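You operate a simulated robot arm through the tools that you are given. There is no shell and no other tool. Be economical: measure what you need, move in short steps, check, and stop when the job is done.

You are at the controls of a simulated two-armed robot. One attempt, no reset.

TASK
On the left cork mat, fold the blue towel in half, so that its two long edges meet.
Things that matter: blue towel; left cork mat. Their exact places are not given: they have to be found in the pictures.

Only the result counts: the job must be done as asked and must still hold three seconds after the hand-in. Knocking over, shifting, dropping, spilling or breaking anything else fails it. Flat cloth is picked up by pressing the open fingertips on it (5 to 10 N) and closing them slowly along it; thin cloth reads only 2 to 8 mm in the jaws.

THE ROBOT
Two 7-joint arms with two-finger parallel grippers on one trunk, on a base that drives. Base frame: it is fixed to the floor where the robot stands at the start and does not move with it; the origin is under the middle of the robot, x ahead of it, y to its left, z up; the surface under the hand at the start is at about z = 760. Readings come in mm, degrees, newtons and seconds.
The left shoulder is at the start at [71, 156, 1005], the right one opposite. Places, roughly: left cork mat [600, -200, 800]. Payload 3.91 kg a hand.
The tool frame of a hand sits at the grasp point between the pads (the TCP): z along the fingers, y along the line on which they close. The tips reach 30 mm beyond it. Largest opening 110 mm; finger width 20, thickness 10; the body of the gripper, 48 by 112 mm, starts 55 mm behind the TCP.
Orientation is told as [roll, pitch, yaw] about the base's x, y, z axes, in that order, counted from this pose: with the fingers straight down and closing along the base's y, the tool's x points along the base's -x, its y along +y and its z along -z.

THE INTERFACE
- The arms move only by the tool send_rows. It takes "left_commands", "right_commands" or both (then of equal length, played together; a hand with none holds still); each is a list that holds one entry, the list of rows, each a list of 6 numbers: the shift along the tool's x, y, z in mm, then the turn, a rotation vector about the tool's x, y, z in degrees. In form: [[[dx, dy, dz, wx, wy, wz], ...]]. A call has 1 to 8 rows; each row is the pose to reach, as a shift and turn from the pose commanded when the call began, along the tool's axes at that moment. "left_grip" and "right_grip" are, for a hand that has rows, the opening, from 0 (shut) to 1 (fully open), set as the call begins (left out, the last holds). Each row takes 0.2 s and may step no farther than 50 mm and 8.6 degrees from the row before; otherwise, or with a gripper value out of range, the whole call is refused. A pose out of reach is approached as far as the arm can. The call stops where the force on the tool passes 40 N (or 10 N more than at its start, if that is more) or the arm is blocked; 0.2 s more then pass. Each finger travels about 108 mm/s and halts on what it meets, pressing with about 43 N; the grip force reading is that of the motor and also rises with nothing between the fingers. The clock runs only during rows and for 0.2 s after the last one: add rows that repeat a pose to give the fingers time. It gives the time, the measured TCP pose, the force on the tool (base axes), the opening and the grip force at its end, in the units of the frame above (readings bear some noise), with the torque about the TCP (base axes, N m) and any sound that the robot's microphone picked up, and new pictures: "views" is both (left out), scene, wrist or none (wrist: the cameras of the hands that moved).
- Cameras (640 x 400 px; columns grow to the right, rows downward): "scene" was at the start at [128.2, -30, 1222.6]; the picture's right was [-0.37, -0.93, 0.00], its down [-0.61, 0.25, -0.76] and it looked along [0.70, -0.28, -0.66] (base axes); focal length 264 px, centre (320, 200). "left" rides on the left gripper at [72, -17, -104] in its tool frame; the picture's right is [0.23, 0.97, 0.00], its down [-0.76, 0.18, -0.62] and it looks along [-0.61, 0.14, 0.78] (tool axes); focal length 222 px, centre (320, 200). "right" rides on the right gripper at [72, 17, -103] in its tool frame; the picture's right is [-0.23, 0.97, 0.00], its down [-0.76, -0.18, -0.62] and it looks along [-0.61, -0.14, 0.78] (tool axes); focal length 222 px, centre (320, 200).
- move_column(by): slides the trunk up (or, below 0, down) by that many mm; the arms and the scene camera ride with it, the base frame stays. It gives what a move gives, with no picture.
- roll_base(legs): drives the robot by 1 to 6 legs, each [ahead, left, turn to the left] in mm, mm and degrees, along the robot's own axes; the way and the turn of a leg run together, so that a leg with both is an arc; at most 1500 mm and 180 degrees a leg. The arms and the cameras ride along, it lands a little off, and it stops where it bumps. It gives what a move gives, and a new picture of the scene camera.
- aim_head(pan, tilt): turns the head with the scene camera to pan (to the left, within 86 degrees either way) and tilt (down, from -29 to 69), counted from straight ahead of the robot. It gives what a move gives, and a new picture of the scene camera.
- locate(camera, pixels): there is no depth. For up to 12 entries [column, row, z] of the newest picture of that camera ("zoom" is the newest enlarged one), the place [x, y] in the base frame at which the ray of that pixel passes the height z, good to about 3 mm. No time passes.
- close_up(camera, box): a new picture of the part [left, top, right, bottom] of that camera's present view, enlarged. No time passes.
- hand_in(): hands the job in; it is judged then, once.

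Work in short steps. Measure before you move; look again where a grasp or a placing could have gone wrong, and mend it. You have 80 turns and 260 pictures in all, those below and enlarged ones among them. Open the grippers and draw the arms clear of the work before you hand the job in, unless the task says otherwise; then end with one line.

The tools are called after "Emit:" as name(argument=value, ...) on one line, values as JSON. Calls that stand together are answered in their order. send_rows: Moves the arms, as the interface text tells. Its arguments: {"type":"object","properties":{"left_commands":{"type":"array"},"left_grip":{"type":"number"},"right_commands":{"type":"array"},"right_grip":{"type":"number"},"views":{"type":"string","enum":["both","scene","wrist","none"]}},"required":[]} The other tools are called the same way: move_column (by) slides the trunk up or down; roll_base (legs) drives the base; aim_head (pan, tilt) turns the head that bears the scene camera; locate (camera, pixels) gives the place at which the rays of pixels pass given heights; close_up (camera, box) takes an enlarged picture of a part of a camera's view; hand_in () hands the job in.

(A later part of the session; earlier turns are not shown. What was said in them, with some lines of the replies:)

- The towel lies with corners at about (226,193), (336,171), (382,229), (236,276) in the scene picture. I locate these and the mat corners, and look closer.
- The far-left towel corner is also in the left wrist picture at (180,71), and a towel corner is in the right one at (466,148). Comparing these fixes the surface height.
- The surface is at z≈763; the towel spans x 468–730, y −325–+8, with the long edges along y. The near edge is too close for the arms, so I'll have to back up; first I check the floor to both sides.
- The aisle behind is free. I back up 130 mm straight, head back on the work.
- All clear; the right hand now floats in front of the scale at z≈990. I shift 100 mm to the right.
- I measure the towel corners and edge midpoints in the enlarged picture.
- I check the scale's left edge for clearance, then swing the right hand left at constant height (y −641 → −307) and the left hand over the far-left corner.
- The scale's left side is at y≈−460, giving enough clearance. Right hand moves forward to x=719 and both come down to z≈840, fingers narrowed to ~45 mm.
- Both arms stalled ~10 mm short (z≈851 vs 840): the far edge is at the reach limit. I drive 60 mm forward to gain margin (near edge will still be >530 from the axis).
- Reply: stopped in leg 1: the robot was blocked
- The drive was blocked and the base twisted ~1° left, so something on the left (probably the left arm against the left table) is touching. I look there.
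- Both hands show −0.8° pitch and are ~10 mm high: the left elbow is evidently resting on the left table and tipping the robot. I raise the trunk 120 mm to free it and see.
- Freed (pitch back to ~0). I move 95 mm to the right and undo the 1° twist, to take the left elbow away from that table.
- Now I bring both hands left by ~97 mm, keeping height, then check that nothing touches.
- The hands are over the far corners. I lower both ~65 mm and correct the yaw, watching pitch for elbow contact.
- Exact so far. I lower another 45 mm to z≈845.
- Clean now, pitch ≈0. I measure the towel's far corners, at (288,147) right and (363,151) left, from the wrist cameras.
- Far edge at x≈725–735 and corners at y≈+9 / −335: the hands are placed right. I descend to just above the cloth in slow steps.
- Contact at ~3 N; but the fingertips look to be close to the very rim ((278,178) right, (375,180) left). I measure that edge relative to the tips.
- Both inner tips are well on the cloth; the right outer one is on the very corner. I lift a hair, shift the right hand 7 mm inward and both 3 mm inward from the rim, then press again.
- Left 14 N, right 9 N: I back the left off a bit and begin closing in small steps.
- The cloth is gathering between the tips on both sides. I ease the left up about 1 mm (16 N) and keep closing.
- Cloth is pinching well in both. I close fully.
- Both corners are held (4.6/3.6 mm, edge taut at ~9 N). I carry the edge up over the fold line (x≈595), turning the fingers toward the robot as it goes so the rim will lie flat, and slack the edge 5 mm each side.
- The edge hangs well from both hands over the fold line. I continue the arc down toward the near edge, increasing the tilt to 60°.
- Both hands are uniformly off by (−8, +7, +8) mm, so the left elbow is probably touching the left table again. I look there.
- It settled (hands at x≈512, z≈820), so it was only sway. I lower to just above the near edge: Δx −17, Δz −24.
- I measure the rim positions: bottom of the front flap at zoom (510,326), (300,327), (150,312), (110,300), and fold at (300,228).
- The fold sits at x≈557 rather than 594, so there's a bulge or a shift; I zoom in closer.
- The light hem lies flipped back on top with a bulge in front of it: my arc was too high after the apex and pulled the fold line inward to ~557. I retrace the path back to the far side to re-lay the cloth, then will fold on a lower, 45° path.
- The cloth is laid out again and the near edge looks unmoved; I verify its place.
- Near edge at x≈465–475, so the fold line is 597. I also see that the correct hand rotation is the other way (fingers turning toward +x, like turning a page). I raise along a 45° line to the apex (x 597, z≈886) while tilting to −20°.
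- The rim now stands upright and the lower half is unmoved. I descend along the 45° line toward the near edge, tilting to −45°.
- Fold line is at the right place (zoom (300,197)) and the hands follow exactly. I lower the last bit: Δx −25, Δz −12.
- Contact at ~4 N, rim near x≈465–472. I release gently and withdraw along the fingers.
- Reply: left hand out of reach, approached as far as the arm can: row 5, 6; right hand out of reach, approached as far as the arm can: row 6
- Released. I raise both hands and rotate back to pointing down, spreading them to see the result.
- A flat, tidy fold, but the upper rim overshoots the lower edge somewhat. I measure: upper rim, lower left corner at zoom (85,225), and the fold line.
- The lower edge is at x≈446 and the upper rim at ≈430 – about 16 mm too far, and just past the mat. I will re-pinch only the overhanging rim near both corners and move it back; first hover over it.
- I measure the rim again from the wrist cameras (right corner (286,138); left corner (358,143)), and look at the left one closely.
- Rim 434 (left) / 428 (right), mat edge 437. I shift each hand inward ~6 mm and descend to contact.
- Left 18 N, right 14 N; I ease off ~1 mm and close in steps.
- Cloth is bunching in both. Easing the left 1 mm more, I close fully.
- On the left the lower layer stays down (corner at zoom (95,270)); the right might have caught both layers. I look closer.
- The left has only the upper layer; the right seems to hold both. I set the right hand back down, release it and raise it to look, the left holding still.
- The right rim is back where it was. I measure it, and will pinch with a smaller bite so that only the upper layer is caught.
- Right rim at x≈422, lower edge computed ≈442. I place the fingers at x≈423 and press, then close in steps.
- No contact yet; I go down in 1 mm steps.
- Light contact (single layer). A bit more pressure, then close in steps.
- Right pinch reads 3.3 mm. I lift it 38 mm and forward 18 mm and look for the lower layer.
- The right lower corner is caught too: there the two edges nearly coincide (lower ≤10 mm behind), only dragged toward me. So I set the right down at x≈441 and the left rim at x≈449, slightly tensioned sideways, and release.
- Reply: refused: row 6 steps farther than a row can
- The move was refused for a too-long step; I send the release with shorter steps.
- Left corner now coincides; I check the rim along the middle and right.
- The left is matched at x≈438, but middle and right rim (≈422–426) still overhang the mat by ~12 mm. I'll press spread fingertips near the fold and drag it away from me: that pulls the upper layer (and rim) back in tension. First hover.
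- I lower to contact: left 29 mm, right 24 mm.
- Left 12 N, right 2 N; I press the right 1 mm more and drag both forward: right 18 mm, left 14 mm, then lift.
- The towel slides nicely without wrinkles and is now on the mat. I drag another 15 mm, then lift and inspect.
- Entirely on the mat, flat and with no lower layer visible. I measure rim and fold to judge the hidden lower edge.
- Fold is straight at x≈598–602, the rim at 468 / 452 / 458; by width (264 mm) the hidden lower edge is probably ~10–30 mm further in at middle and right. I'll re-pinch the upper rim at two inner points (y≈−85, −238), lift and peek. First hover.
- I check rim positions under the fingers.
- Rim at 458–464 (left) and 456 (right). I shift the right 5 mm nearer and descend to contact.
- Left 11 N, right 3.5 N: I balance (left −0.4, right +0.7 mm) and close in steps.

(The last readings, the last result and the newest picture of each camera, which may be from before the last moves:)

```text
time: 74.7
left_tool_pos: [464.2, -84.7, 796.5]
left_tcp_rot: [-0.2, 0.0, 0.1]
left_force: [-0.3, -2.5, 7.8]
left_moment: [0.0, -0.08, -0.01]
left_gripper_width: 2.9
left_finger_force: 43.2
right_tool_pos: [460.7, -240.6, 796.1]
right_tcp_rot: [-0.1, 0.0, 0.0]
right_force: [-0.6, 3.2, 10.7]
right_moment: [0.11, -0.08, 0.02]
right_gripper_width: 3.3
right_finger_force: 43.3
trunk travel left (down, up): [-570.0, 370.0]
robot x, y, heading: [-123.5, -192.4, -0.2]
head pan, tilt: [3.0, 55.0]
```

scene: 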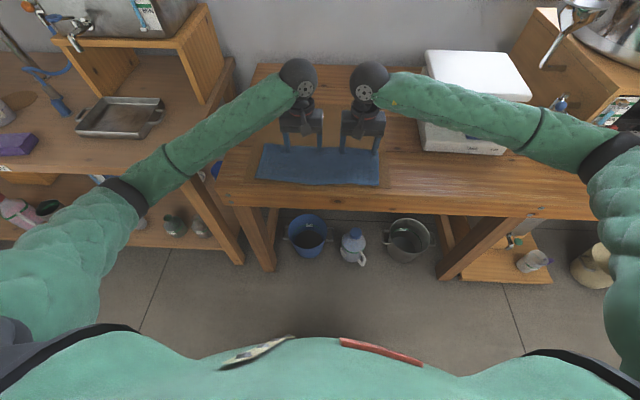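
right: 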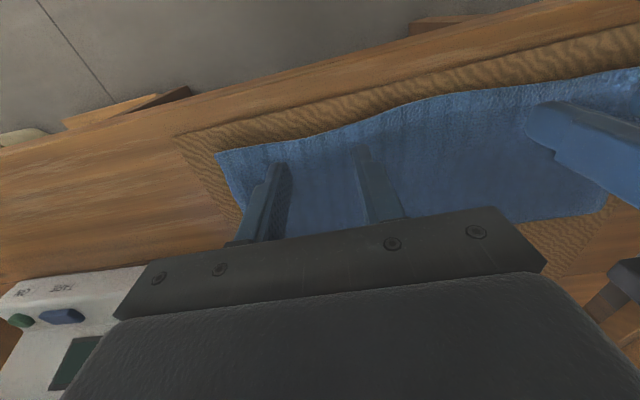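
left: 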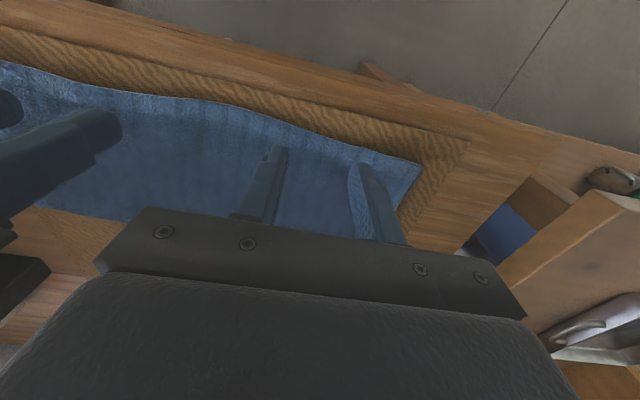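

Both hold cloth (2.9 / 3.3 mm). I lift 45 mm and move 30 mm forward to expose the lower edge.

Emit:
send_rows(left_commands=[[[0, 0, -10, 0, 0, 0], [-5, 0, -20, 0, 0, 0], [-12, 0, -30, 0, 0, 0], [-20, 0, -40, 0, 0, 0], [-30, 0, -45, 0, 0, 0], [-30, 0, -45, 0, 0, 0]]], right_commands=[[[0, 0, -10, 0, 0, 0], [-5, 0, -20, 0, 0, 0], [-12, 0, -30, 0, 0, 0], [-20, 0, -40, 0, 0, 0], [-30, 0, -45, 0, 0, 0], [-30, 0, -45, 0, 0, 0]]], views="none")

Emit:
close_up(camera="scene", box=[230, 110, 400, 216])

Emit:
close_up(camera="right", box=[120, 50, 440, 250])

```text
time: 76.1
left_tool_pos: [496.2, -84.9, 841.5]
left_tcp_rot: [-0.3, 0.2, -0.1]
left_force: [0.8, -2.7, -0.2]
left_moment: [-0.12, -0.01, -0.05]
left_gripper_width: 3.3
left_finger_force: 43.4
right_tool_pos: [491.2, -240.7, 842.1]
right_tcp_rot: [-0.1, -0.1, 0.1]
right_force: [0.7, 4.4, 0.2]
right_moment: [0.08, -0.02, -0.03]
right_gripper_width: 3.5
right_finger_force: 42.9
trunk travel left (down, up): [-570.0, 370.0]
robot x, y, heading: [-122.1, -193.2, -0.4]
head pan, tilt: [3.0, 55.0]
```

```text
3.76 times, centred on (315, 163) of scene
```

zoom: 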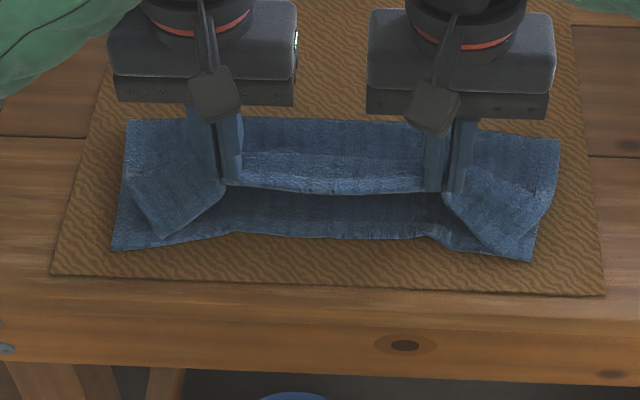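

```text
2.00 times, centred on (280, 150) of right
```

zoom: 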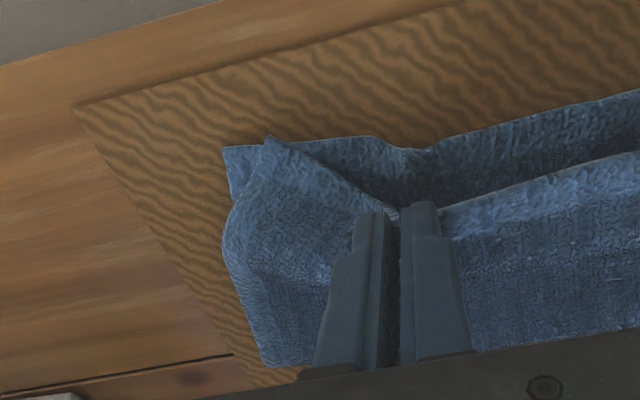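

The lower edge is now visible: corners at zoom (112,249), (530,261), middle (330,237). I measure it.

Emit:
close_up(camera="scene", box=[250, 135, 385, 190])

Emit:
locate(camera="scene", pixels=[[259.8, 176.2, 766], [292.5, 171.7, 766], [317.7, 173, 766], [344.3, 173, 766], [356, 176.5, 766], [371, 179.4, 766]])

Emit:
close_up(camera="left", box=[120, 50, 440, 250])

```text
4.74 times, centred on (318, 162) of scene
```

zoom: 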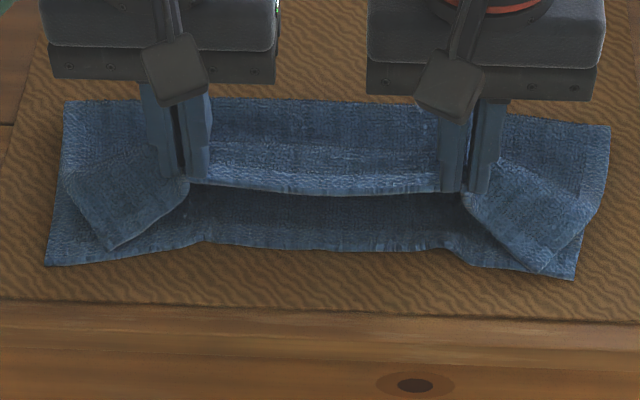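

```text
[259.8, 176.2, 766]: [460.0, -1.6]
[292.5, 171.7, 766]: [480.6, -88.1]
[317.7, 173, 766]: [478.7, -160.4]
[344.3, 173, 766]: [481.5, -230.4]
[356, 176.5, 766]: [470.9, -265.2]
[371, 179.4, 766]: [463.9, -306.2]
```

```text
2.00 times, centred on (280, 150) of left
```

zoom: 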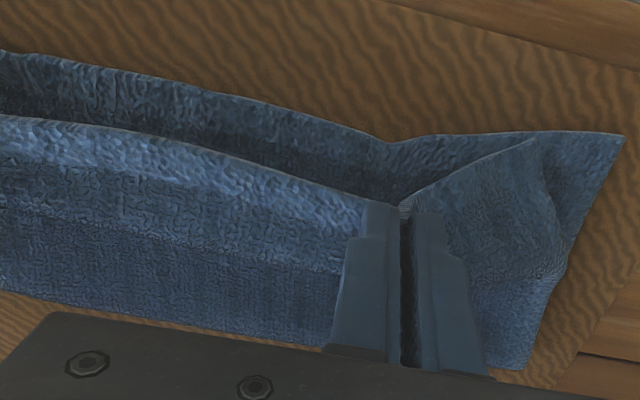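

Lower edge: corners ≈460–464, middle ≈480 (its natural bow). I lay the upper rim at ≈470 at both pinch points (left TCP x 472, right 476), release and rise straight up.

Emit:
send_rows(left_commands=[[[5, 1, 10, 0, 0, 0], [12, 3, 22, 0, 0, 0], [18, 3, 32, 0, 0, 0], [24, 3, 40, 0, 0, 0], [24, 3, 43.5, 0, 0, 0], [24, 3, 43.5, 0, 0, 0]]], right_commands=[[[4, -1, 10, 0, 0, 0], [8, -3, 22, 0, 0, 0], [12, -3, 32, 0, 0, 0], [15, -3, 40, 0, 0, 0], [15, -3, 44, 0, 0, 0], [15, -3, 44, 0, 0, 0]]], views="none")

Emit:
send_rows(left_commands=[[[0, 0, 0, 0, 0, 0], [0, 0, 0, 0, 0, 0], [0, 0, -8, 0, 0, 0], [0, 0, -30, 0, 0, 0], [0, 0, -60, 0, 0, 0], [-20, 10, -95, 0, 0, 0], [-45, 20, -120, 0, 0, 0], [-80, 30, -140, 0, 0, 0]]], right_commands=[[[0, 0, 0, 0, 0, 0], [0, 0, 0, 0, 0, 0], [0, 0, -8, 0, 0, 0], [0, 0, -30, 0, 0, 0], [0, 0, -60, 0, 0, 0], [-20, -10, -95, 0, 0, 0], [-45, -20, -120, 0, 0, 0], [-80, -30, -140, 0, 0, 0]]], left_grip=0.35, right_grip=0.35, views="none")

Emit:
close_up(camera="scene", box=[240, 120, 390, 210])

```text
time: 77.5
left_tool_pos: [472.5, -82.4, 799.0]
left_tcp_rot: [-0.2, 0.1, 0.1]
left_force: [3.6, -10.6, 10.6]
left_moment: [-0.35, -0.2, -0.06]
left_gripper_width: 3.1
left_finger_force: 43.3
right_tool_pos: [476.8, -243.4, 798.1]
right_tcp_rot: [0.1, -0.1, 0.1]
right_force: [1.7, 15.0, 15.9]
right_moment: [0.51, -0.14, 0.08]
right_gripper_width: 3.3
right_finger_force: 42.9
trunk travel left (down, up): [-570.0, 370.0]
robot x, y, heading: [-125.1, -195.4, -0.2]
head pan, tilt: [3.0, 55.0]
```

```text
time: 79.3
left_tool_pos: [551.3, -50.5, 936.6]
left_tcp_rot: [-0.2, 0.2, -0.1]
left_force: [0.8, 0.7, 0.6]
left_moment: [-0.06, -0.02, 0.03]
left_gripper_width: 38.2
left_finger_force: 0.1
right_tool_pos: [556.6, -272.3, 934.1]
right_tcp_rot: [-0.1, 0.2, 0.1]
right_force: [0.7, -0.2, -0.4]
right_moment: [0.0, 0.07, 0.01]
right_gripper_width: 38.8
right_finger_force: 0.0
trunk travel left (down, up): [-570.0, 370.0]
robot x, y, heading: [-124.3, -197.3, -0.2]
head pan, tilt: [3.0, 55.0]
```

```text
4.27 times, centred on (315, 165) of scene
```

zoom: 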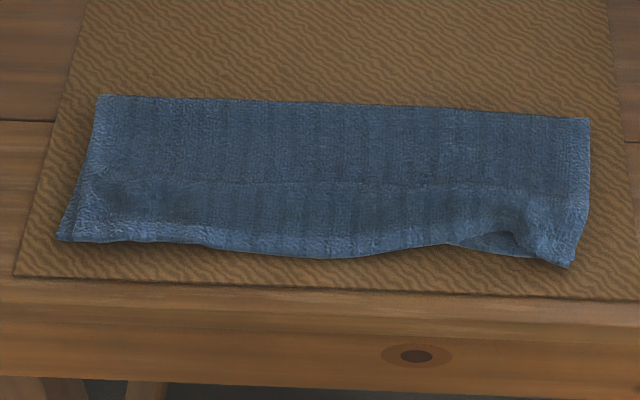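

Left and middle are aligned; near the right corner there's a wrinkle at zoom (505,232). I look closer.

Emit:
close_up(camera="scene", box=[335, 155, 391, 190])

Emit:
close_up(camera="scene", box=[245, 155, 325, 205])

Emit:
locate(camera="scene", pixels=[[253.5, 176, 768], [289, 177.5, 768], [315, 180.3, 768], [343, 177, 768], [356, 177, 766], [373.5, 182, 768], [365, 180, 768], [263, 142.3, 770], [377.8, 147.8, 770], [318, 144, 770]])

```text
11.43 times, centred on (363, 172) of scene
```

zoom: 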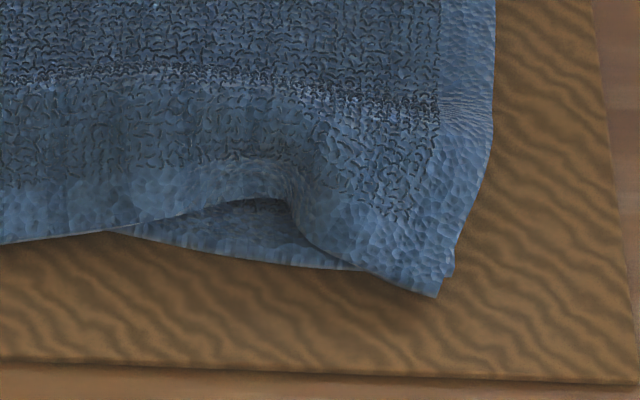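

```text
8.00 times, centred on (285, 180) of scene
```

zoom: 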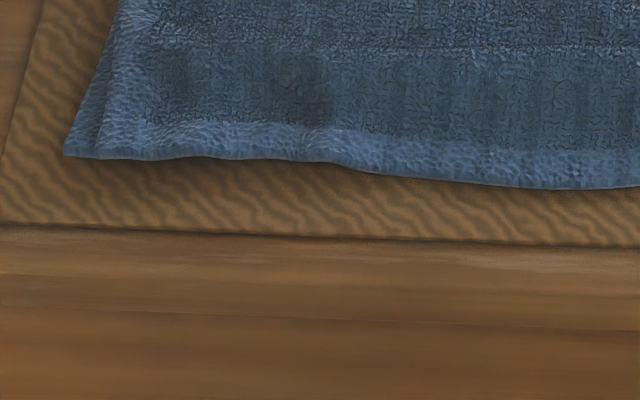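

```text
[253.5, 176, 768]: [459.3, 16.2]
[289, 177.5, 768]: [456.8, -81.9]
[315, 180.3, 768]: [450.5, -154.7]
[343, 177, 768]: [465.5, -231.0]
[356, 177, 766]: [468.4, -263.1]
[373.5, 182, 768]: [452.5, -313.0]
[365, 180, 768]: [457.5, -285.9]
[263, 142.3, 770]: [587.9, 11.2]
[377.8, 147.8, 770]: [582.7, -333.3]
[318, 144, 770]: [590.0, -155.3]
```

Edges coincide within a few mm at both ends; remaining: the right corner pulled inward (wrinkle). I press the right fingertips at about (472,−290) and will stretch it outward (−y).

Emit:
send_rows(right_commands=[[[20, -4, 30, 0, 0, 0], [42, -9, 60, 0, 0, 0], [64, -14, 90, 0, 0, 0], [84, -18, 115, 0, 0, 0], [84, -18, 128, 0, 0, 0], [84, -18, 132, 0, 0, 0], [84, -18, 134, 0, 0, 0], [84, -18, 134, 0, 0, 0]]], right_grip=0.2, views="wrist")

```text
time: 81.1
left_tool_pos: [550.7, -51.1, 936.9]
left_tcp_rot: [-0.2, 0.1, 0.1]
left_force: [0.3, -0.4, 0.1]
left_moment: [-0.01, -0.02, -0.03]
left_gripper_width: 38.5
left_finger_force: 0.0
right_tool_pos: [471.6, -291.0, 802.3]
right_tcp_rot: [0.0, 0.0, 0.0]
right_force: [0.5, -1.2, 2.9]
right_moment: [0.04, -0.03, -0.04]
right_gripper_width: 22.0
right_finger_force: 0.0
trunk travel left (down, up): [-570.0, 370.0]
robot x, y, heading: [-120.4, -193.0, -0.2]
head pan, tilt: [3.0, 55.0]
```

right: 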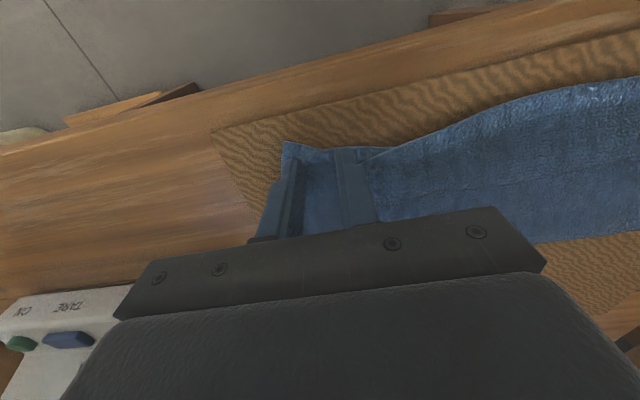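

Contact at 3 N. I press ~2 mm more, drag 16 mm outward, and lift.

Emit:
send_rows(right_commands=[[[0, 0, 2, 0, 0, 0], [0, -4, 2.5, 0, 0, 0], [0, -8, 2.5, 0, 0, 0], [0, -12, 2.5, 0, 0, 0], [0, -16, 2.5, 0, 0, 0], [0, -16, 2.5, 0, 0, 0]]], views="none")

Emit:
send_rows(right_commands=[[[0, 0, -10, 0, 0, 0], [0, 0, -40, 0, 0, 0], [-20, 0, -80, 0, 0, 0], [-50, 0, -110, 0, 0, 0], [-80, 0, -130, 0, 0, 0]]], views="none")

Emit:
close_up(camera="scene", box=[240, 120, 390, 210])

Emit:
close_up(camera="scene", box=[335, 155, 391, 190])

```text
time: 82.5
left_tool_pos: [550.0, -50.2, 937.6]
left_tcp_rot: [-0.1, 0.1, 0.1]
left_force: [0.3, 0.3, 0.4]
left_moment: [0.01, 0.01, 0.01]
left_gripper_width: 38.5
left_finger_force: 0.1
right_tool_pos: [471.0, -305.4, 800.4]
right_tcp_rot: [0.0, 0.0, 0.0]
right_force: [0.3, 3.6, 9.9]
right_moment: [0.21, -0.1, -0.01]
right_gripper_width: 22.6
right_finger_force: 0.6
trunk travel left (down, up): [-570.0, 370.0]
robot x, y, heading: [-120.6, -189.2, -0.3]
head pan, tilt: [3.0, 55.0]
```

```text
time: 83.7
left_tool_pos: [552.0, -49.1, 935.3]
left_tcp_rot: [-0.2, 0.2, -0.1]
left_force: [0.9, -0.7, 0.2]
left_moment: [0.0, -0.03, 0.0]
left_gripper_width: 38.5
left_finger_force: 0.1
right_tool_pos: [553.5, -309.2, 930.9]
right_tcp_rot: [0.0, 0.2, 0.0]
right_force: [-0.3, -0.2, -0.6]
right_moment: [-0.01, 0.02, -0.02]
right_gripper_width: 21.8
right_finger_force: 0.0
trunk travel left (down, up): [-570.0, 370.0]
robot x, y, heading: [-123.9, -191.8, -0.0]
head pan, tilt: [3.0, 55.0]
```

```text
4.27 times, centred on (315, 165) of scene
```

zoom: 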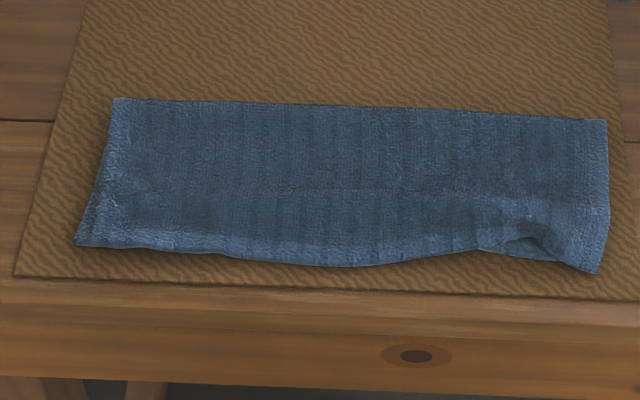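

```text
11.43 times, centred on (363, 172) of scene
```

zoom: 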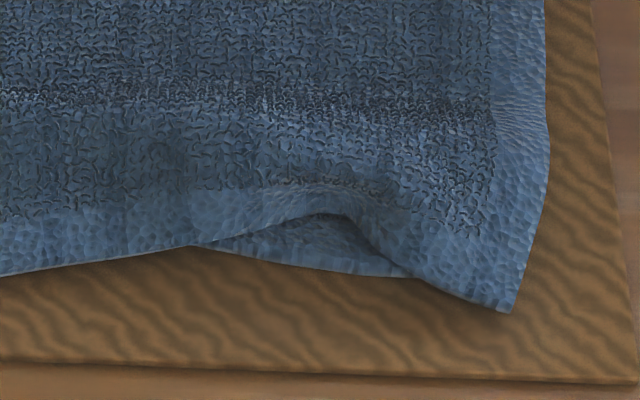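

The whole towel slid sideways rather than stretching. I'll hold it with the left hand pressed at y≈−172 while the right stretches the corner outward.

Emit:
send_rows(left_commands=[[[15, -30, 20, 0, 0, 0], [30, -60, 45, 0, 0, 0], [45, -90, 70, 0, 0, 0], [60, -115, 100, 0, 0, 0], [69, -122, 122, 0, 0, 0], [69, -122, 131, 0, 0, 0], [69, -122, 135, 0, 0, 0], [69, -122, 136, 0, 0, 0]]], right_commands=[[[15, 0, 20, 0, 0, 0], [32, 0, 45, 0, 0, 0], [50, 0, 70, 0, 0, 0], [68, 0, 98, 0, 0, 0], [83, 0, 118, 0, 0, 0], [83, 0, 126, 0, 0, 0], [83, 0, 129, 0, 0, 0], [83, 0, 130, 0, 0, 0]]], left_grip=0.2, right_grip=0.1, views="none")

```text
time: 85.5
left_tool_pos: [481.4, -176.1, 800.8]
left_tcp_rot: [-0.2, 0.0, 0.0]
left_force: [-1.3, -0.3, 1.3]
left_moment: [-0.05, -0.02, -0.01]
left_gripper_width: 21.7
left_finger_force: 0.1
right_tool_pos: [469.8, -306.3, 801.7]
right_tcp_rot: [0.0, -0.1, 0.0]
right_force: [0.8, 0.3, 13.0]
right_moment: [0.12, -0.12, 0.02]
right_gripper_width: 11.4
right_finger_force: 0.2
trunk travel left (down, up): [-570.0, 370.0]
robot x, y, heading: [-121.7, -194.8, -0.3]
head pan, tilt: [3.0, 55.0]
```

Left needs more pressure (1 N), right less (13 N). I press the left 1.8 mm, ease the right 0.5 mm, and drag the right outward 18 mm.

Emit:
send_rows(left_commands=[[[0, 0, 1, 0, 0, 0], [0, 0, 1.8, 0, 0, 0], [0, 0, 2.2, 0, 0, 0], [0, 0, 2.2, 0, 0, 0], [0, 0, 2.2, 0, 0, 0], [0, 0, 2.2, 0, 0, 0], [0, 0, 2.2, 0, 0, 0], [0, 0, 2.2, 0, 0, 0]]], right_commands=[[[0, 0, -0.5, 0, 0, 0], [0, 0, -0.5, 0, 0, 0], [0, 0, -0.5, 0, 0, 0], [0, -4, -0.5, 0, 0, 0], [0, -8, -0.5, 0, 0, 0], [0, -12, -0.5, 0, 0, 0], [0, -15, -0.5, 0, 0, 0], [0, -18, -0.5, 0, 0, 0]]], views="wrist")

Emit:
close_up(camera="scene", box=[240, 120, 390, 210])

```text
time: 87.3
left_tool_pos: [481.8, -174.0, 798.8]
left_tcp_rot: [-0.2, 0.1, 0.0]
left_force: [0.5, -4.5, 7.5]
left_moment: [-0.15, -0.02, 0.0]
left_gripper_width: 21.8
left_finger_force: 0.0
right_tool_pos: [469.6, -325.3, 800.2]
right_tcp_rot: [0.0, 0.0, -0.1]
right_force: [-1.4, 3.0, 5.8]
right_moment: [0.19, 0.07, -0.01]
right_gripper_width: 11.6
right_finger_force: 0.9
trunk travel left (down, up): [-570.0, 370.0]
robot x, y, heading: [-125.0, -197.0, -0.2]
head pan, tilt: [3.0, 55.0]
```

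right: 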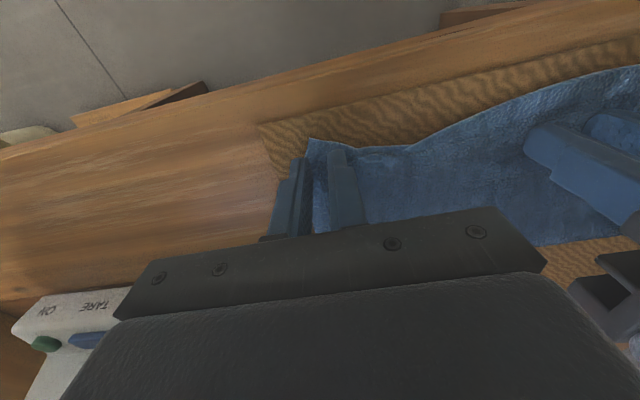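
left: 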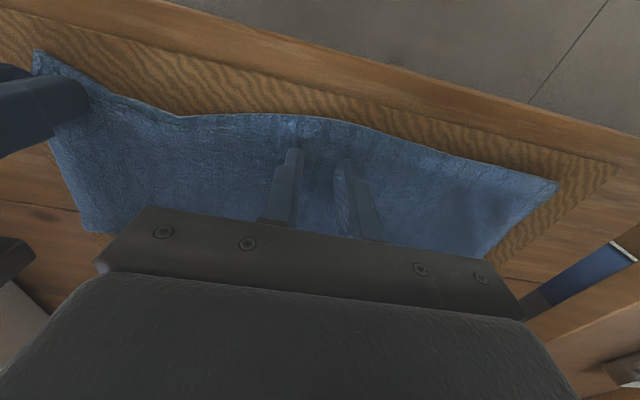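

```text
4.27 times, centred on (315, 165) of scene
```

zoom: 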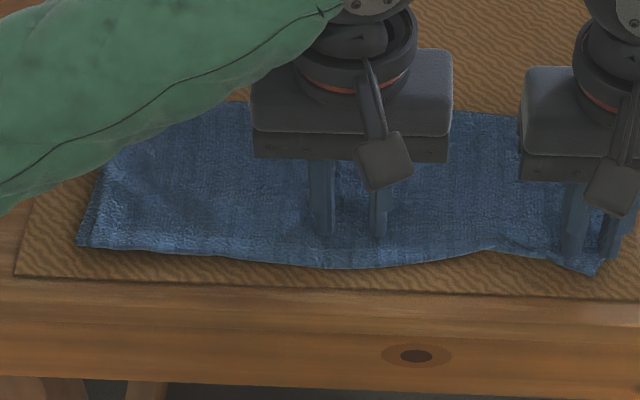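

The wrinkle is gone. I lift both hands clear and inspect.

Emit:
send_rows(left_commands=[[[0, 0, -10, 0, 0, 0], [0, 0, -40, 0, 0, 0], [-10, 20, -80, 0, 0, 0], [-30, 50, -110, 0, 0, 0], [-60, 80, -130, 0, 0, 0], [-80, 110, -150, 0, 0, 0], [-90, 130, -165, 0, 0, 0]]], right_commands=[[[0, 0, -10, 0, 0, 0], [0, 0, -40, 0, 0, 0], [-10, 0, -80, 0, 0, 0], [-30, 0, -110, 0, 0, 0], [-60, 0, -130, 0, 0, 0], [-80, 0, -150, 0, 0, 0], [-90, 0, -165, 0, 0, 0]]], views="scene")

Emit:
close_up(camera="scene", box=[240, 120, 390, 210])

Emit:
close_up(camera="scene", box=[320, 155, 390, 199])

Emit:
close_up(camera="scene", box=[250, 155, 320, 199])

```text
time: 88.9
left_tool_pos: [573.3, -43.4, 963.3]
left_tcp_rot: [-0.3, 0.3, 0.0]
left_force: [-1.0, -0.5, -0.6]
left_moment: [-0.02, 0.0, 0.0]
left_gripper_width: 22.0
left_finger_force: 0.1
right_tool_pos: [560.1, -323.6, 966.5]
right_tcp_rot: [-0.1, -0.1, -0.1]
right_force: [-0.5, 0.2, 0.1]
right_moment: [0.01, -0.06, -0.01]
right_gripper_width: 10.8
right_finger_force: 0.1
trunk travel left (down, up): [-570.0, 370.0]
robot x, y, heading: [-124.6, -196.3, -0.4]
head pan, tilt: [3.0, 55.0]
```

scene: 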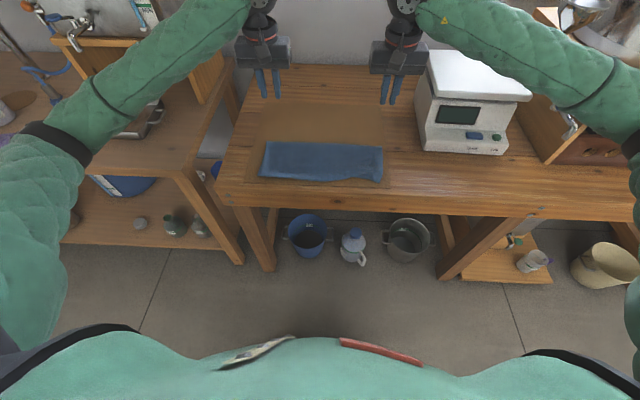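

```text
4.27 times, centred on (315, 165) of scene
```

zoom: 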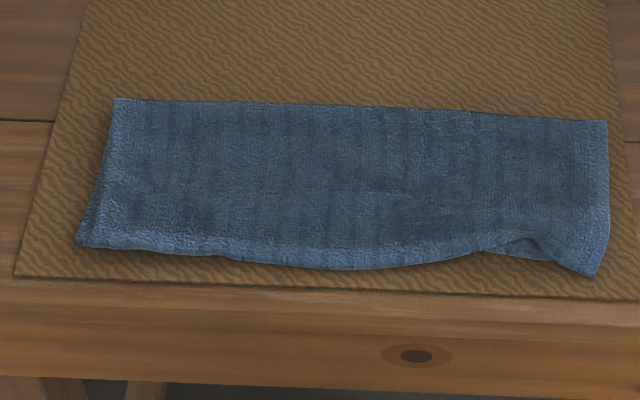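

```text
9.09 times, centred on (355, 177) of scene
```

zoom: 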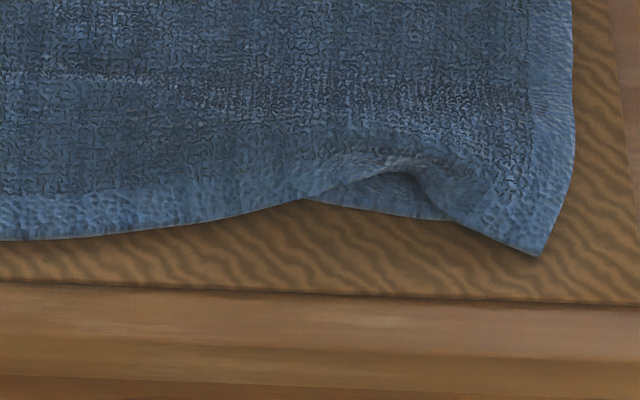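

```text
9.09 times, centred on (285, 177) of scene
```

zoom: 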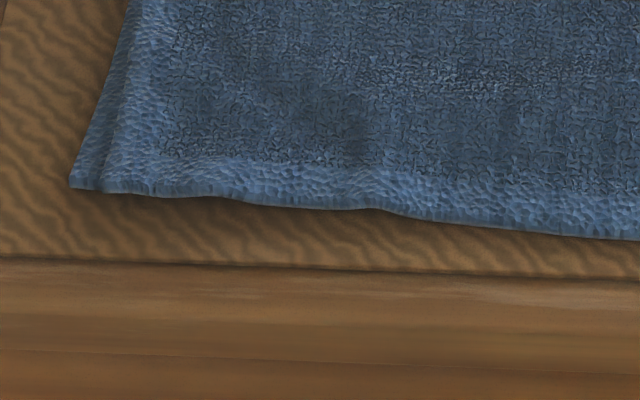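

A slight residual wrinkle springs back, but edges nearly coincide. I check the right corner layers with the wrist cameras.

Emit:
close_up(camera="right", box=[250, 0, 490, 150])

Emit:
close_up(camera="left", box=[0, 0, 480, 150])

Emit:
locate(camera="scene", pixels=[[257.8, 177.5, 766], [290, 180, 768], [315, 182.5, 768], [330, 182, 768], [353.5, 177, 768], [366, 179.5, 766], [379.3, 183.3, 769], [267, 143, 770], [317, 144.5, 770], [382, 148.3, 770]])

```text
2.67 times, centred on (370, 75) of right
```

zoom: 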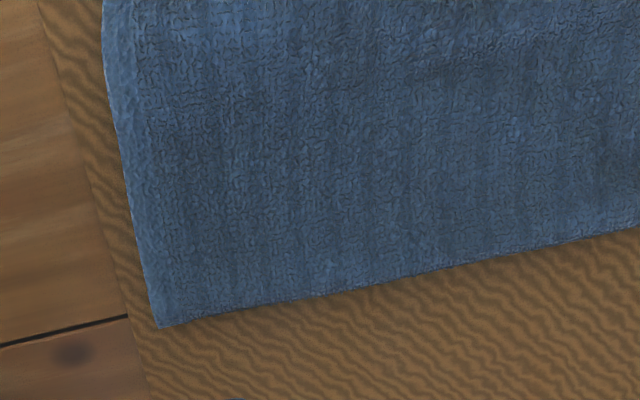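

```text
1.33 times, centred on (240, 75) of left
```

zoom: 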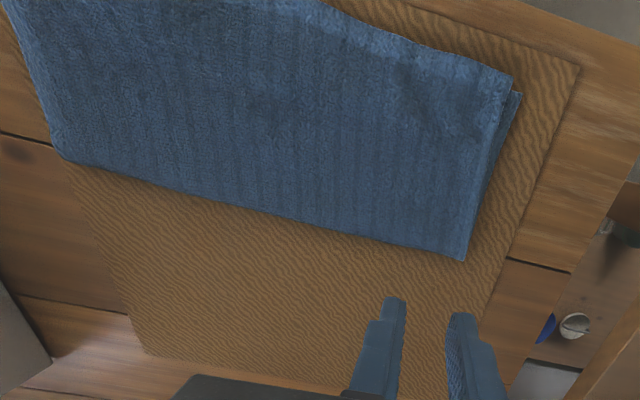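

```text
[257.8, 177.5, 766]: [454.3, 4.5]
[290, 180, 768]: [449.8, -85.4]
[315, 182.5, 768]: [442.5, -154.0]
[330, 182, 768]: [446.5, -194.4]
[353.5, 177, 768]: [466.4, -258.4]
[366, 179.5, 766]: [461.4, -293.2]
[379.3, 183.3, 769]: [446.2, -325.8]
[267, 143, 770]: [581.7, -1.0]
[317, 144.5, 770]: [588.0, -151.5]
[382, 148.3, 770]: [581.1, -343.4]
```

At the middle (y≈−155) the rim still overhangs the lower edge by about 20 mm (442 vs ≈466). I'll pinch it there with the left hand and move it back in; hover first.

Emit:
send_rows(left_commands=[[[20, -20, 20, 0, 0, 0], [40, -40, 40, 0, 0, 0], [60, -60, 60, 0, 0, 0], [80, -80, 80, 0, 0, 0], [100, -100, 100, 0, 0, 0], [122, -120, 123, 0, 0, 0], [122, -120, 123, 0, 0, 0]]], left_grip=0.26, views="wrist")

```text
time: 90.5
left_tool_pos: [452.1, -164.4, 839.6]
left_tcp_rot: [-0.2, 0.2, 0.0]
left_force: [0.0, 0.4, 0.5]
left_moment: [-0.01, 0.0, -0.02]
left_gripper_width: 28.5
left_finger_force: 0.0
right_tool_pos: [560.0, -323.6, 964.8]
right_tcp_rot: [0.1, 0.0, 0.0]
right_force: [0.1, 1.2, 1.3]
right_moment: [-0.05, -0.02, 0.02]
right_gripper_width: 10.9
right_finger_force: 0.0
trunk travel left (down, up): [-570.0, 370.0]
robot x, y, heading: [-126.6, -197.2, -0.1]
head pan, tilt: [3.0, 55.0]
```

left: 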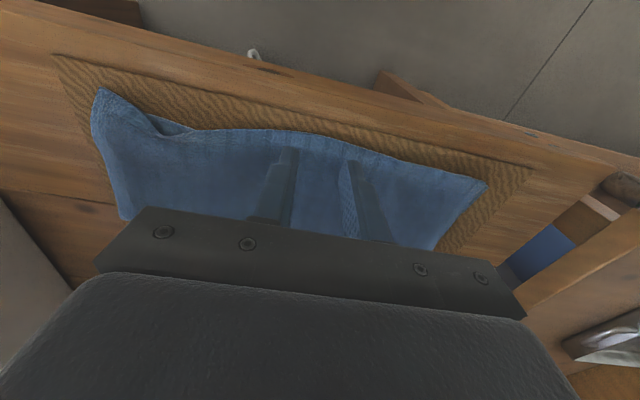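

The fingers straddle the protruding rim at (300,133). I descend to contact.

Emit:
send_rows(left_commands=[[[2, 0, 15, 0, 0, 0], [2, 0, 30, 0, 0, 0], [2, 0, 38, 0, 0, 0], [2, 0, 41, 0, 0, 0], [2, 0, 43, 0, 0, 0], [2, 0, 43.5, 0, 0, 0]]], views="none")

```text
time: 91.9
left_tool_pos: [447.9, -163.0, 797.4]
left_tcp_rot: [-0.1, 0.2, -0.1]
left_force: [-0.6, -0.3, 1.5]
left_moment: [-0.01, -0.01, -0.01]
left_gripper_width: 28.8
left_finger_force: 0.2
right_tool_pos: [559.6, -324.5, 965.5]
right_tcp_rot: [-0.1, -0.1, 0.0]
right_force: [-0.4, -1.0, -1.2]
right_moment: [0.05, 0.02, 0.01]
right_gripper_width: 10.7
right_finger_force: 0.1
trunk travel left (down, up): [-570.0, 370.0]
robot x, y, heading: [-122.6, -196.0, -0.4]
head pan, tilt: [3.0, 55.0]
```

I press about 1 mm more and close in steps.

Emit:
send_rows(left_commands=[[[0, 0, 0.8, 0, 0, 0], [0, 0, 1.2, 0, 0, 0]]], left_grip=0.17, views="none")

Emit:
send_rows(left_commands=[[[0, 0, 0, 0, 0, 0], [0, 0, 0, 0, 0, 0]]], left_grip=0.09, views="none")

Emit:
send_rows(left_commands=[[[0, 0, 0, 0, 0, 0], [0, 0, 0, 0, 0, 0], [0, 0, 0, 0, 0, 0], [0, 0, -10, 0, 0, 0], [0, 0, -22, 0, 0, 0], [-8, 0, -32, 0, 0, 0], [-20, 0, -40, 0, 0, 0], [-20, 0, -40, 0, 0, 0]]], left_grip=0, views="wrist")

Emit:
close_up(camera="scene", box=[240, 120, 390, 210])

```text
time: 92.5
left_tool_pos: [448.7, -163.9, 797.9]
left_tcp_rot: [-0.2, 0.3, -0.1]
left_force: [0.6, -0.1, 2.5]
left_moment: [-0.02, -0.03, 0.04]
left_gripper_width: 18.8
left_finger_force: 0.0
right_tool_pos: [560.7, -324.7, 965.7]
right_tcp_rot: [0.1, 0.0, -0.1]
right_force: [0.6, 0.1, 0.4]
right_moment: [0.0, -0.06, 0.03]
right_gripper_width: 11.0
right_finger_force: 0.0
trunk travel left (down, up): [-570.0, 370.0]
robot x, y, heading: [-124.0, -194.9, -0.2]
head pan, tilt: [3.0, 55.0]
```

```text
time: 93.1
left_tool_pos: [448.5, -163.5, 796.7]
left_tcp_rot: [-0.2, 0.2, 0.0]
left_force: [-0.4, 0.4, 2.3]
left_moment: [0.01, -0.01, 0.02]
left_gripper_width: 10.1
left_finger_force: 0.1
right_tool_pos: [559.0, -323.9, 964.6]
right_tcp_rot: [0.0, 0.0, 0.1]
right_force: [-0.3, -0.3, -0.7]
right_moment: [-0.04, 0.02, 0.01]
right_gripper_width: 10.9
right_finger_force: 0.0
trunk travel left (down, up): [-570.0, 370.0]
robot x, y, heading: [-122.0, -194.2, -0.3]
head pan, tilt: [3.0, 55.0]
```

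```text
time: 94.9
left_tool_pos: [469.4, -163.5, 836.9]
left_tcp_rot: [-0.2, 0.2, 0.1]
left_force: [0.3, 0.3, -0.4]
left_moment: [0.03, 0.01, 0.0]
left_gripper_width: 2.6
left_finger_force: 42.5
right_tool_pos: [561.1, -324.6, 965.0]
right_tcp_rot: [0.1, -0.1, 0.1]
right_force: [-0.2, -0.4, 0.5]
right_moment: [0.0, 0.01, -0.02]
right_gripper_width: 11.1
right_finger_force: 0.0
trunk travel left (down, up): [-570.0, 370.0]
robot x, y, heading: [-121.1, -196.9, -0.1]
head pan, tilt: [3.0, 55.0]
```

left: 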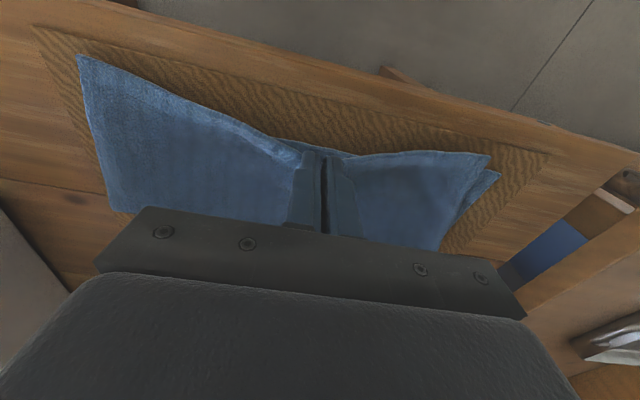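

```text
4.27 times, centred on (315, 165) of scene
```

zoom: 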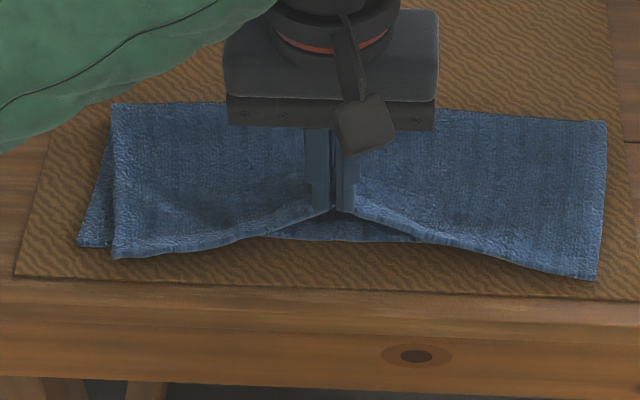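

Only the upper layer is held, and the right dent has vanished. The current x (469) puts the rim on the lower edge, so I lower straight down, release and rise.

Emit:
send_rows(left_commands=[[[0, 0, 10, 0, 0, 0], [0, 0, 20, 0, 0, 0], [0, 0, 30, 0, 0, 0], [0, 0, 35, 0, 0, 0], [0, 0, 37, 0, 0, 0], [0, 0, 37, 0, 0, 0]]], views="none")

Emit:
send_rows(left_commands=[[[0, 0, 0, 0, 0, 0], [0, 0, 0, 0, 0, 0], [0, 0, -8, 0, 0, 0], [0, 0, -30, 0, 0, 0], [0, 0, -60, 0, 0, 0], [-20, 20, -95, 0, 0, 0], [-45, 45, -120, 0, 0, 0], [-80, 70, -140, 0, 0, 0]]], left_grip=0.2, views="none")

Emit:
close_up(camera="scene", box=[240, 120, 390, 210])

Emit:
close_up(camera="scene", box=[250, 155, 320, 199])

```text
time: 96.3
left_tool_pos: [468.6, -163.6, 799.0]
left_tcp_rot: [-0.3, 0.1, 0.0]
left_force: [0.2, -0.2, 1.8]
left_moment: [-0.02, -0.03, -0.03]
left_gripper_width: 2.7
left_finger_force: 42.5
right_tool_pos: [559.5, -324.0, 964.3]
right_tcp_rot: [0.0, 0.0, 0.1]
right_force: [-0.4, -0.7, -0.4]
right_moment: [0.01, -0.02, 0.0]
right_gripper_width: 11.2
right_finger_force: 0.1
trunk travel left (down, up): [-570.0, 370.0]
robot x, y, heading: [-122.0, -192.8, -0.1]
head pan, tilt: [3.0, 55.0]
```

```text
time: 98.1
left_tool_pos: [548.5, -91.6, 939.3]
left_tcp_rot: [-0.2, 0.1, 0.0]
left_force: [0.2, -0.4, -0.1]
left_moment: [0.01, -0.02, 0.01]
left_gripper_width: 22.0
left_finger_force: 0.1
right_tool_pos: [560.6, -324.3, 965.9]
right_tcp_rot: [-0.1, 0.0, 0.0]
right_force: [-0.4, 0.5, -1.5]
right_moment: [0.02, 0.0, 0.02]
right_gripper_width: 11.2
right_finger_force: 0.1
trunk travel left (down, up): [-570.0, 370.0]
robot x, y, heading: [-120.6, -192.9, -0.2]
head pan, tilt: [3.0, 55.0]
```

```text
4.27 times, centred on (315, 165) of scene
```

zoom: 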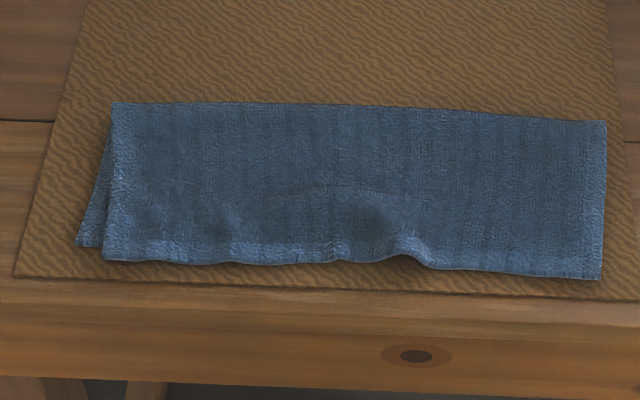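

```text
9.09 times, centred on (285, 177) of scene
```

zoom: 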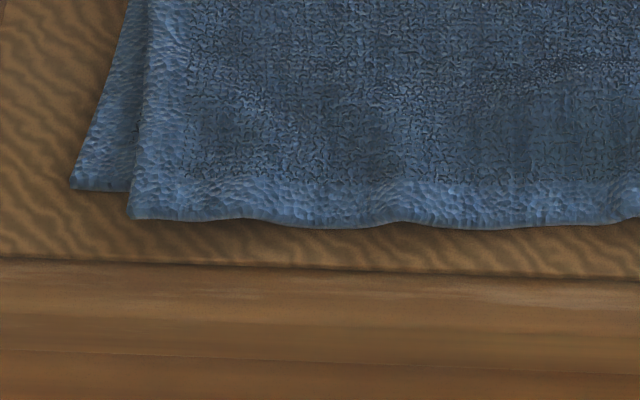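

The rim is now nearly straight; the left upper corner lies slightly inward of the lower one. I measure.

Emit:
locate(camera="scene", pixels=[[257.8, 177.5, 766], [264.4, 181.2, 768], [295, 181.5, 768], [320, 181, 768], [335, 179.5, 770], [345, 183, 768], [381, 185.4, 768], [266.3, 144.3, 770], [317, 144.5, 770], [382, 148.5, 770]])

Emit:
close_up(camera="scene", box=[320, 160, 390, 204])

```text
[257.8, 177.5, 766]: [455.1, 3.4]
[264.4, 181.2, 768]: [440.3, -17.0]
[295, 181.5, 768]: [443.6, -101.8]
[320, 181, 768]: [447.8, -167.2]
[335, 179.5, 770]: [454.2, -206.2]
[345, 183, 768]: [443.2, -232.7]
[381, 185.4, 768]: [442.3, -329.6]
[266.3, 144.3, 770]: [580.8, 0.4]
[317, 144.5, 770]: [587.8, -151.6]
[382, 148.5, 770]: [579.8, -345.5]
```

```text
9.09 times, centred on (355, 182) of scene
5 turns are left
```

zoom: 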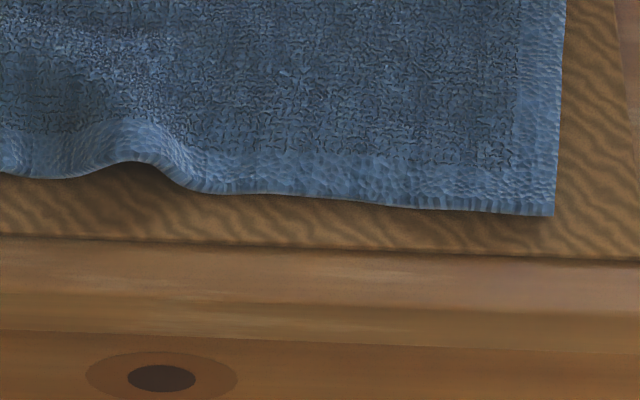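

Few turns remain. The towel is folded flat on the mat, and its long edges lie within about 10–15 mm of each other; I open the grippers and draw the arms clear.

Emit:
send_rows(left_commands=[[[0, 25, -15, 0, 0, 0], [0, 50, -30, 0, 0, 0], [0, 75, -40, 0, 0, 0], [0, 75, -40, 0, 0, 0]]], right_commands=[[[0, 0, -15, 0, 0, 0], [0, 0, -30, 0, 0, 0], [0, 0, -40, 0, 0, 0], [0, 0, -40, 0, 0, 0]]], left_grip=0.8, right_grip=0.8, views="scene")

```text
time: 99.1
left_tool_pos: [547.0, -19.6, 979.5]
left_tcp_rot: [-0.2, 0.2, 0.0]
left_force: [-0.7, -0.9, -0.1]
left_moment: [0.04, 0.05, -0.02]
left_gripper_width: 88.1
left_finger_force: 0.0
right_tool_pos: [560.6, -326.4, 1004.4]
right_tcp_rot: [0.0, 0.1, 0.0]
right_force: [-0.3, -0.2, 0.5]
right_moment: [0.0, 0.01, -0.03]
right_gripper_width: 87.8
right_finger_force: 0.1
trunk travel left (down, up): [-570.0, 370.0]
robot x, y, heading: [-123.1, -192.8, -0.1]
head pan, tilt: [3.0, 55.0]
4 turns are left
```

scene: 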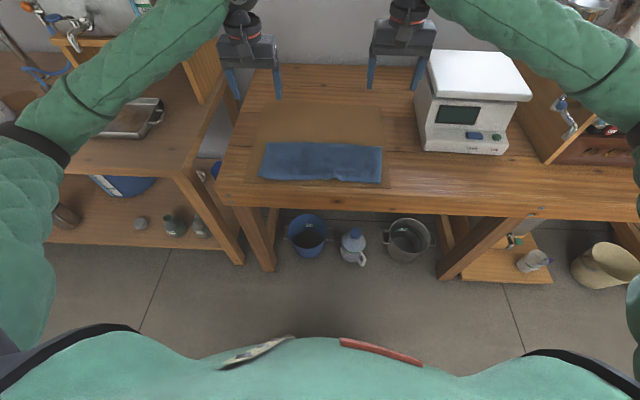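

The towel lies folded on the mat and the arms are clear, so I hand in.

Emit:
hand_in()

```text
The job is handed in.
```

I folded the blue towel in half on the left cork mat and handed the job in, but its long edges meet only to within about 15–20 mm. The upper edge overhangs the lower one by that much, the upper left corner sits about 20 mm inward, and a small wave remains in the upper edge. I ran low on turns before I could correct these. While I was positioning the robot, the left arm leaned on the left-hand table and was freed; I saw nothing shifted or knocked over in the pictures.
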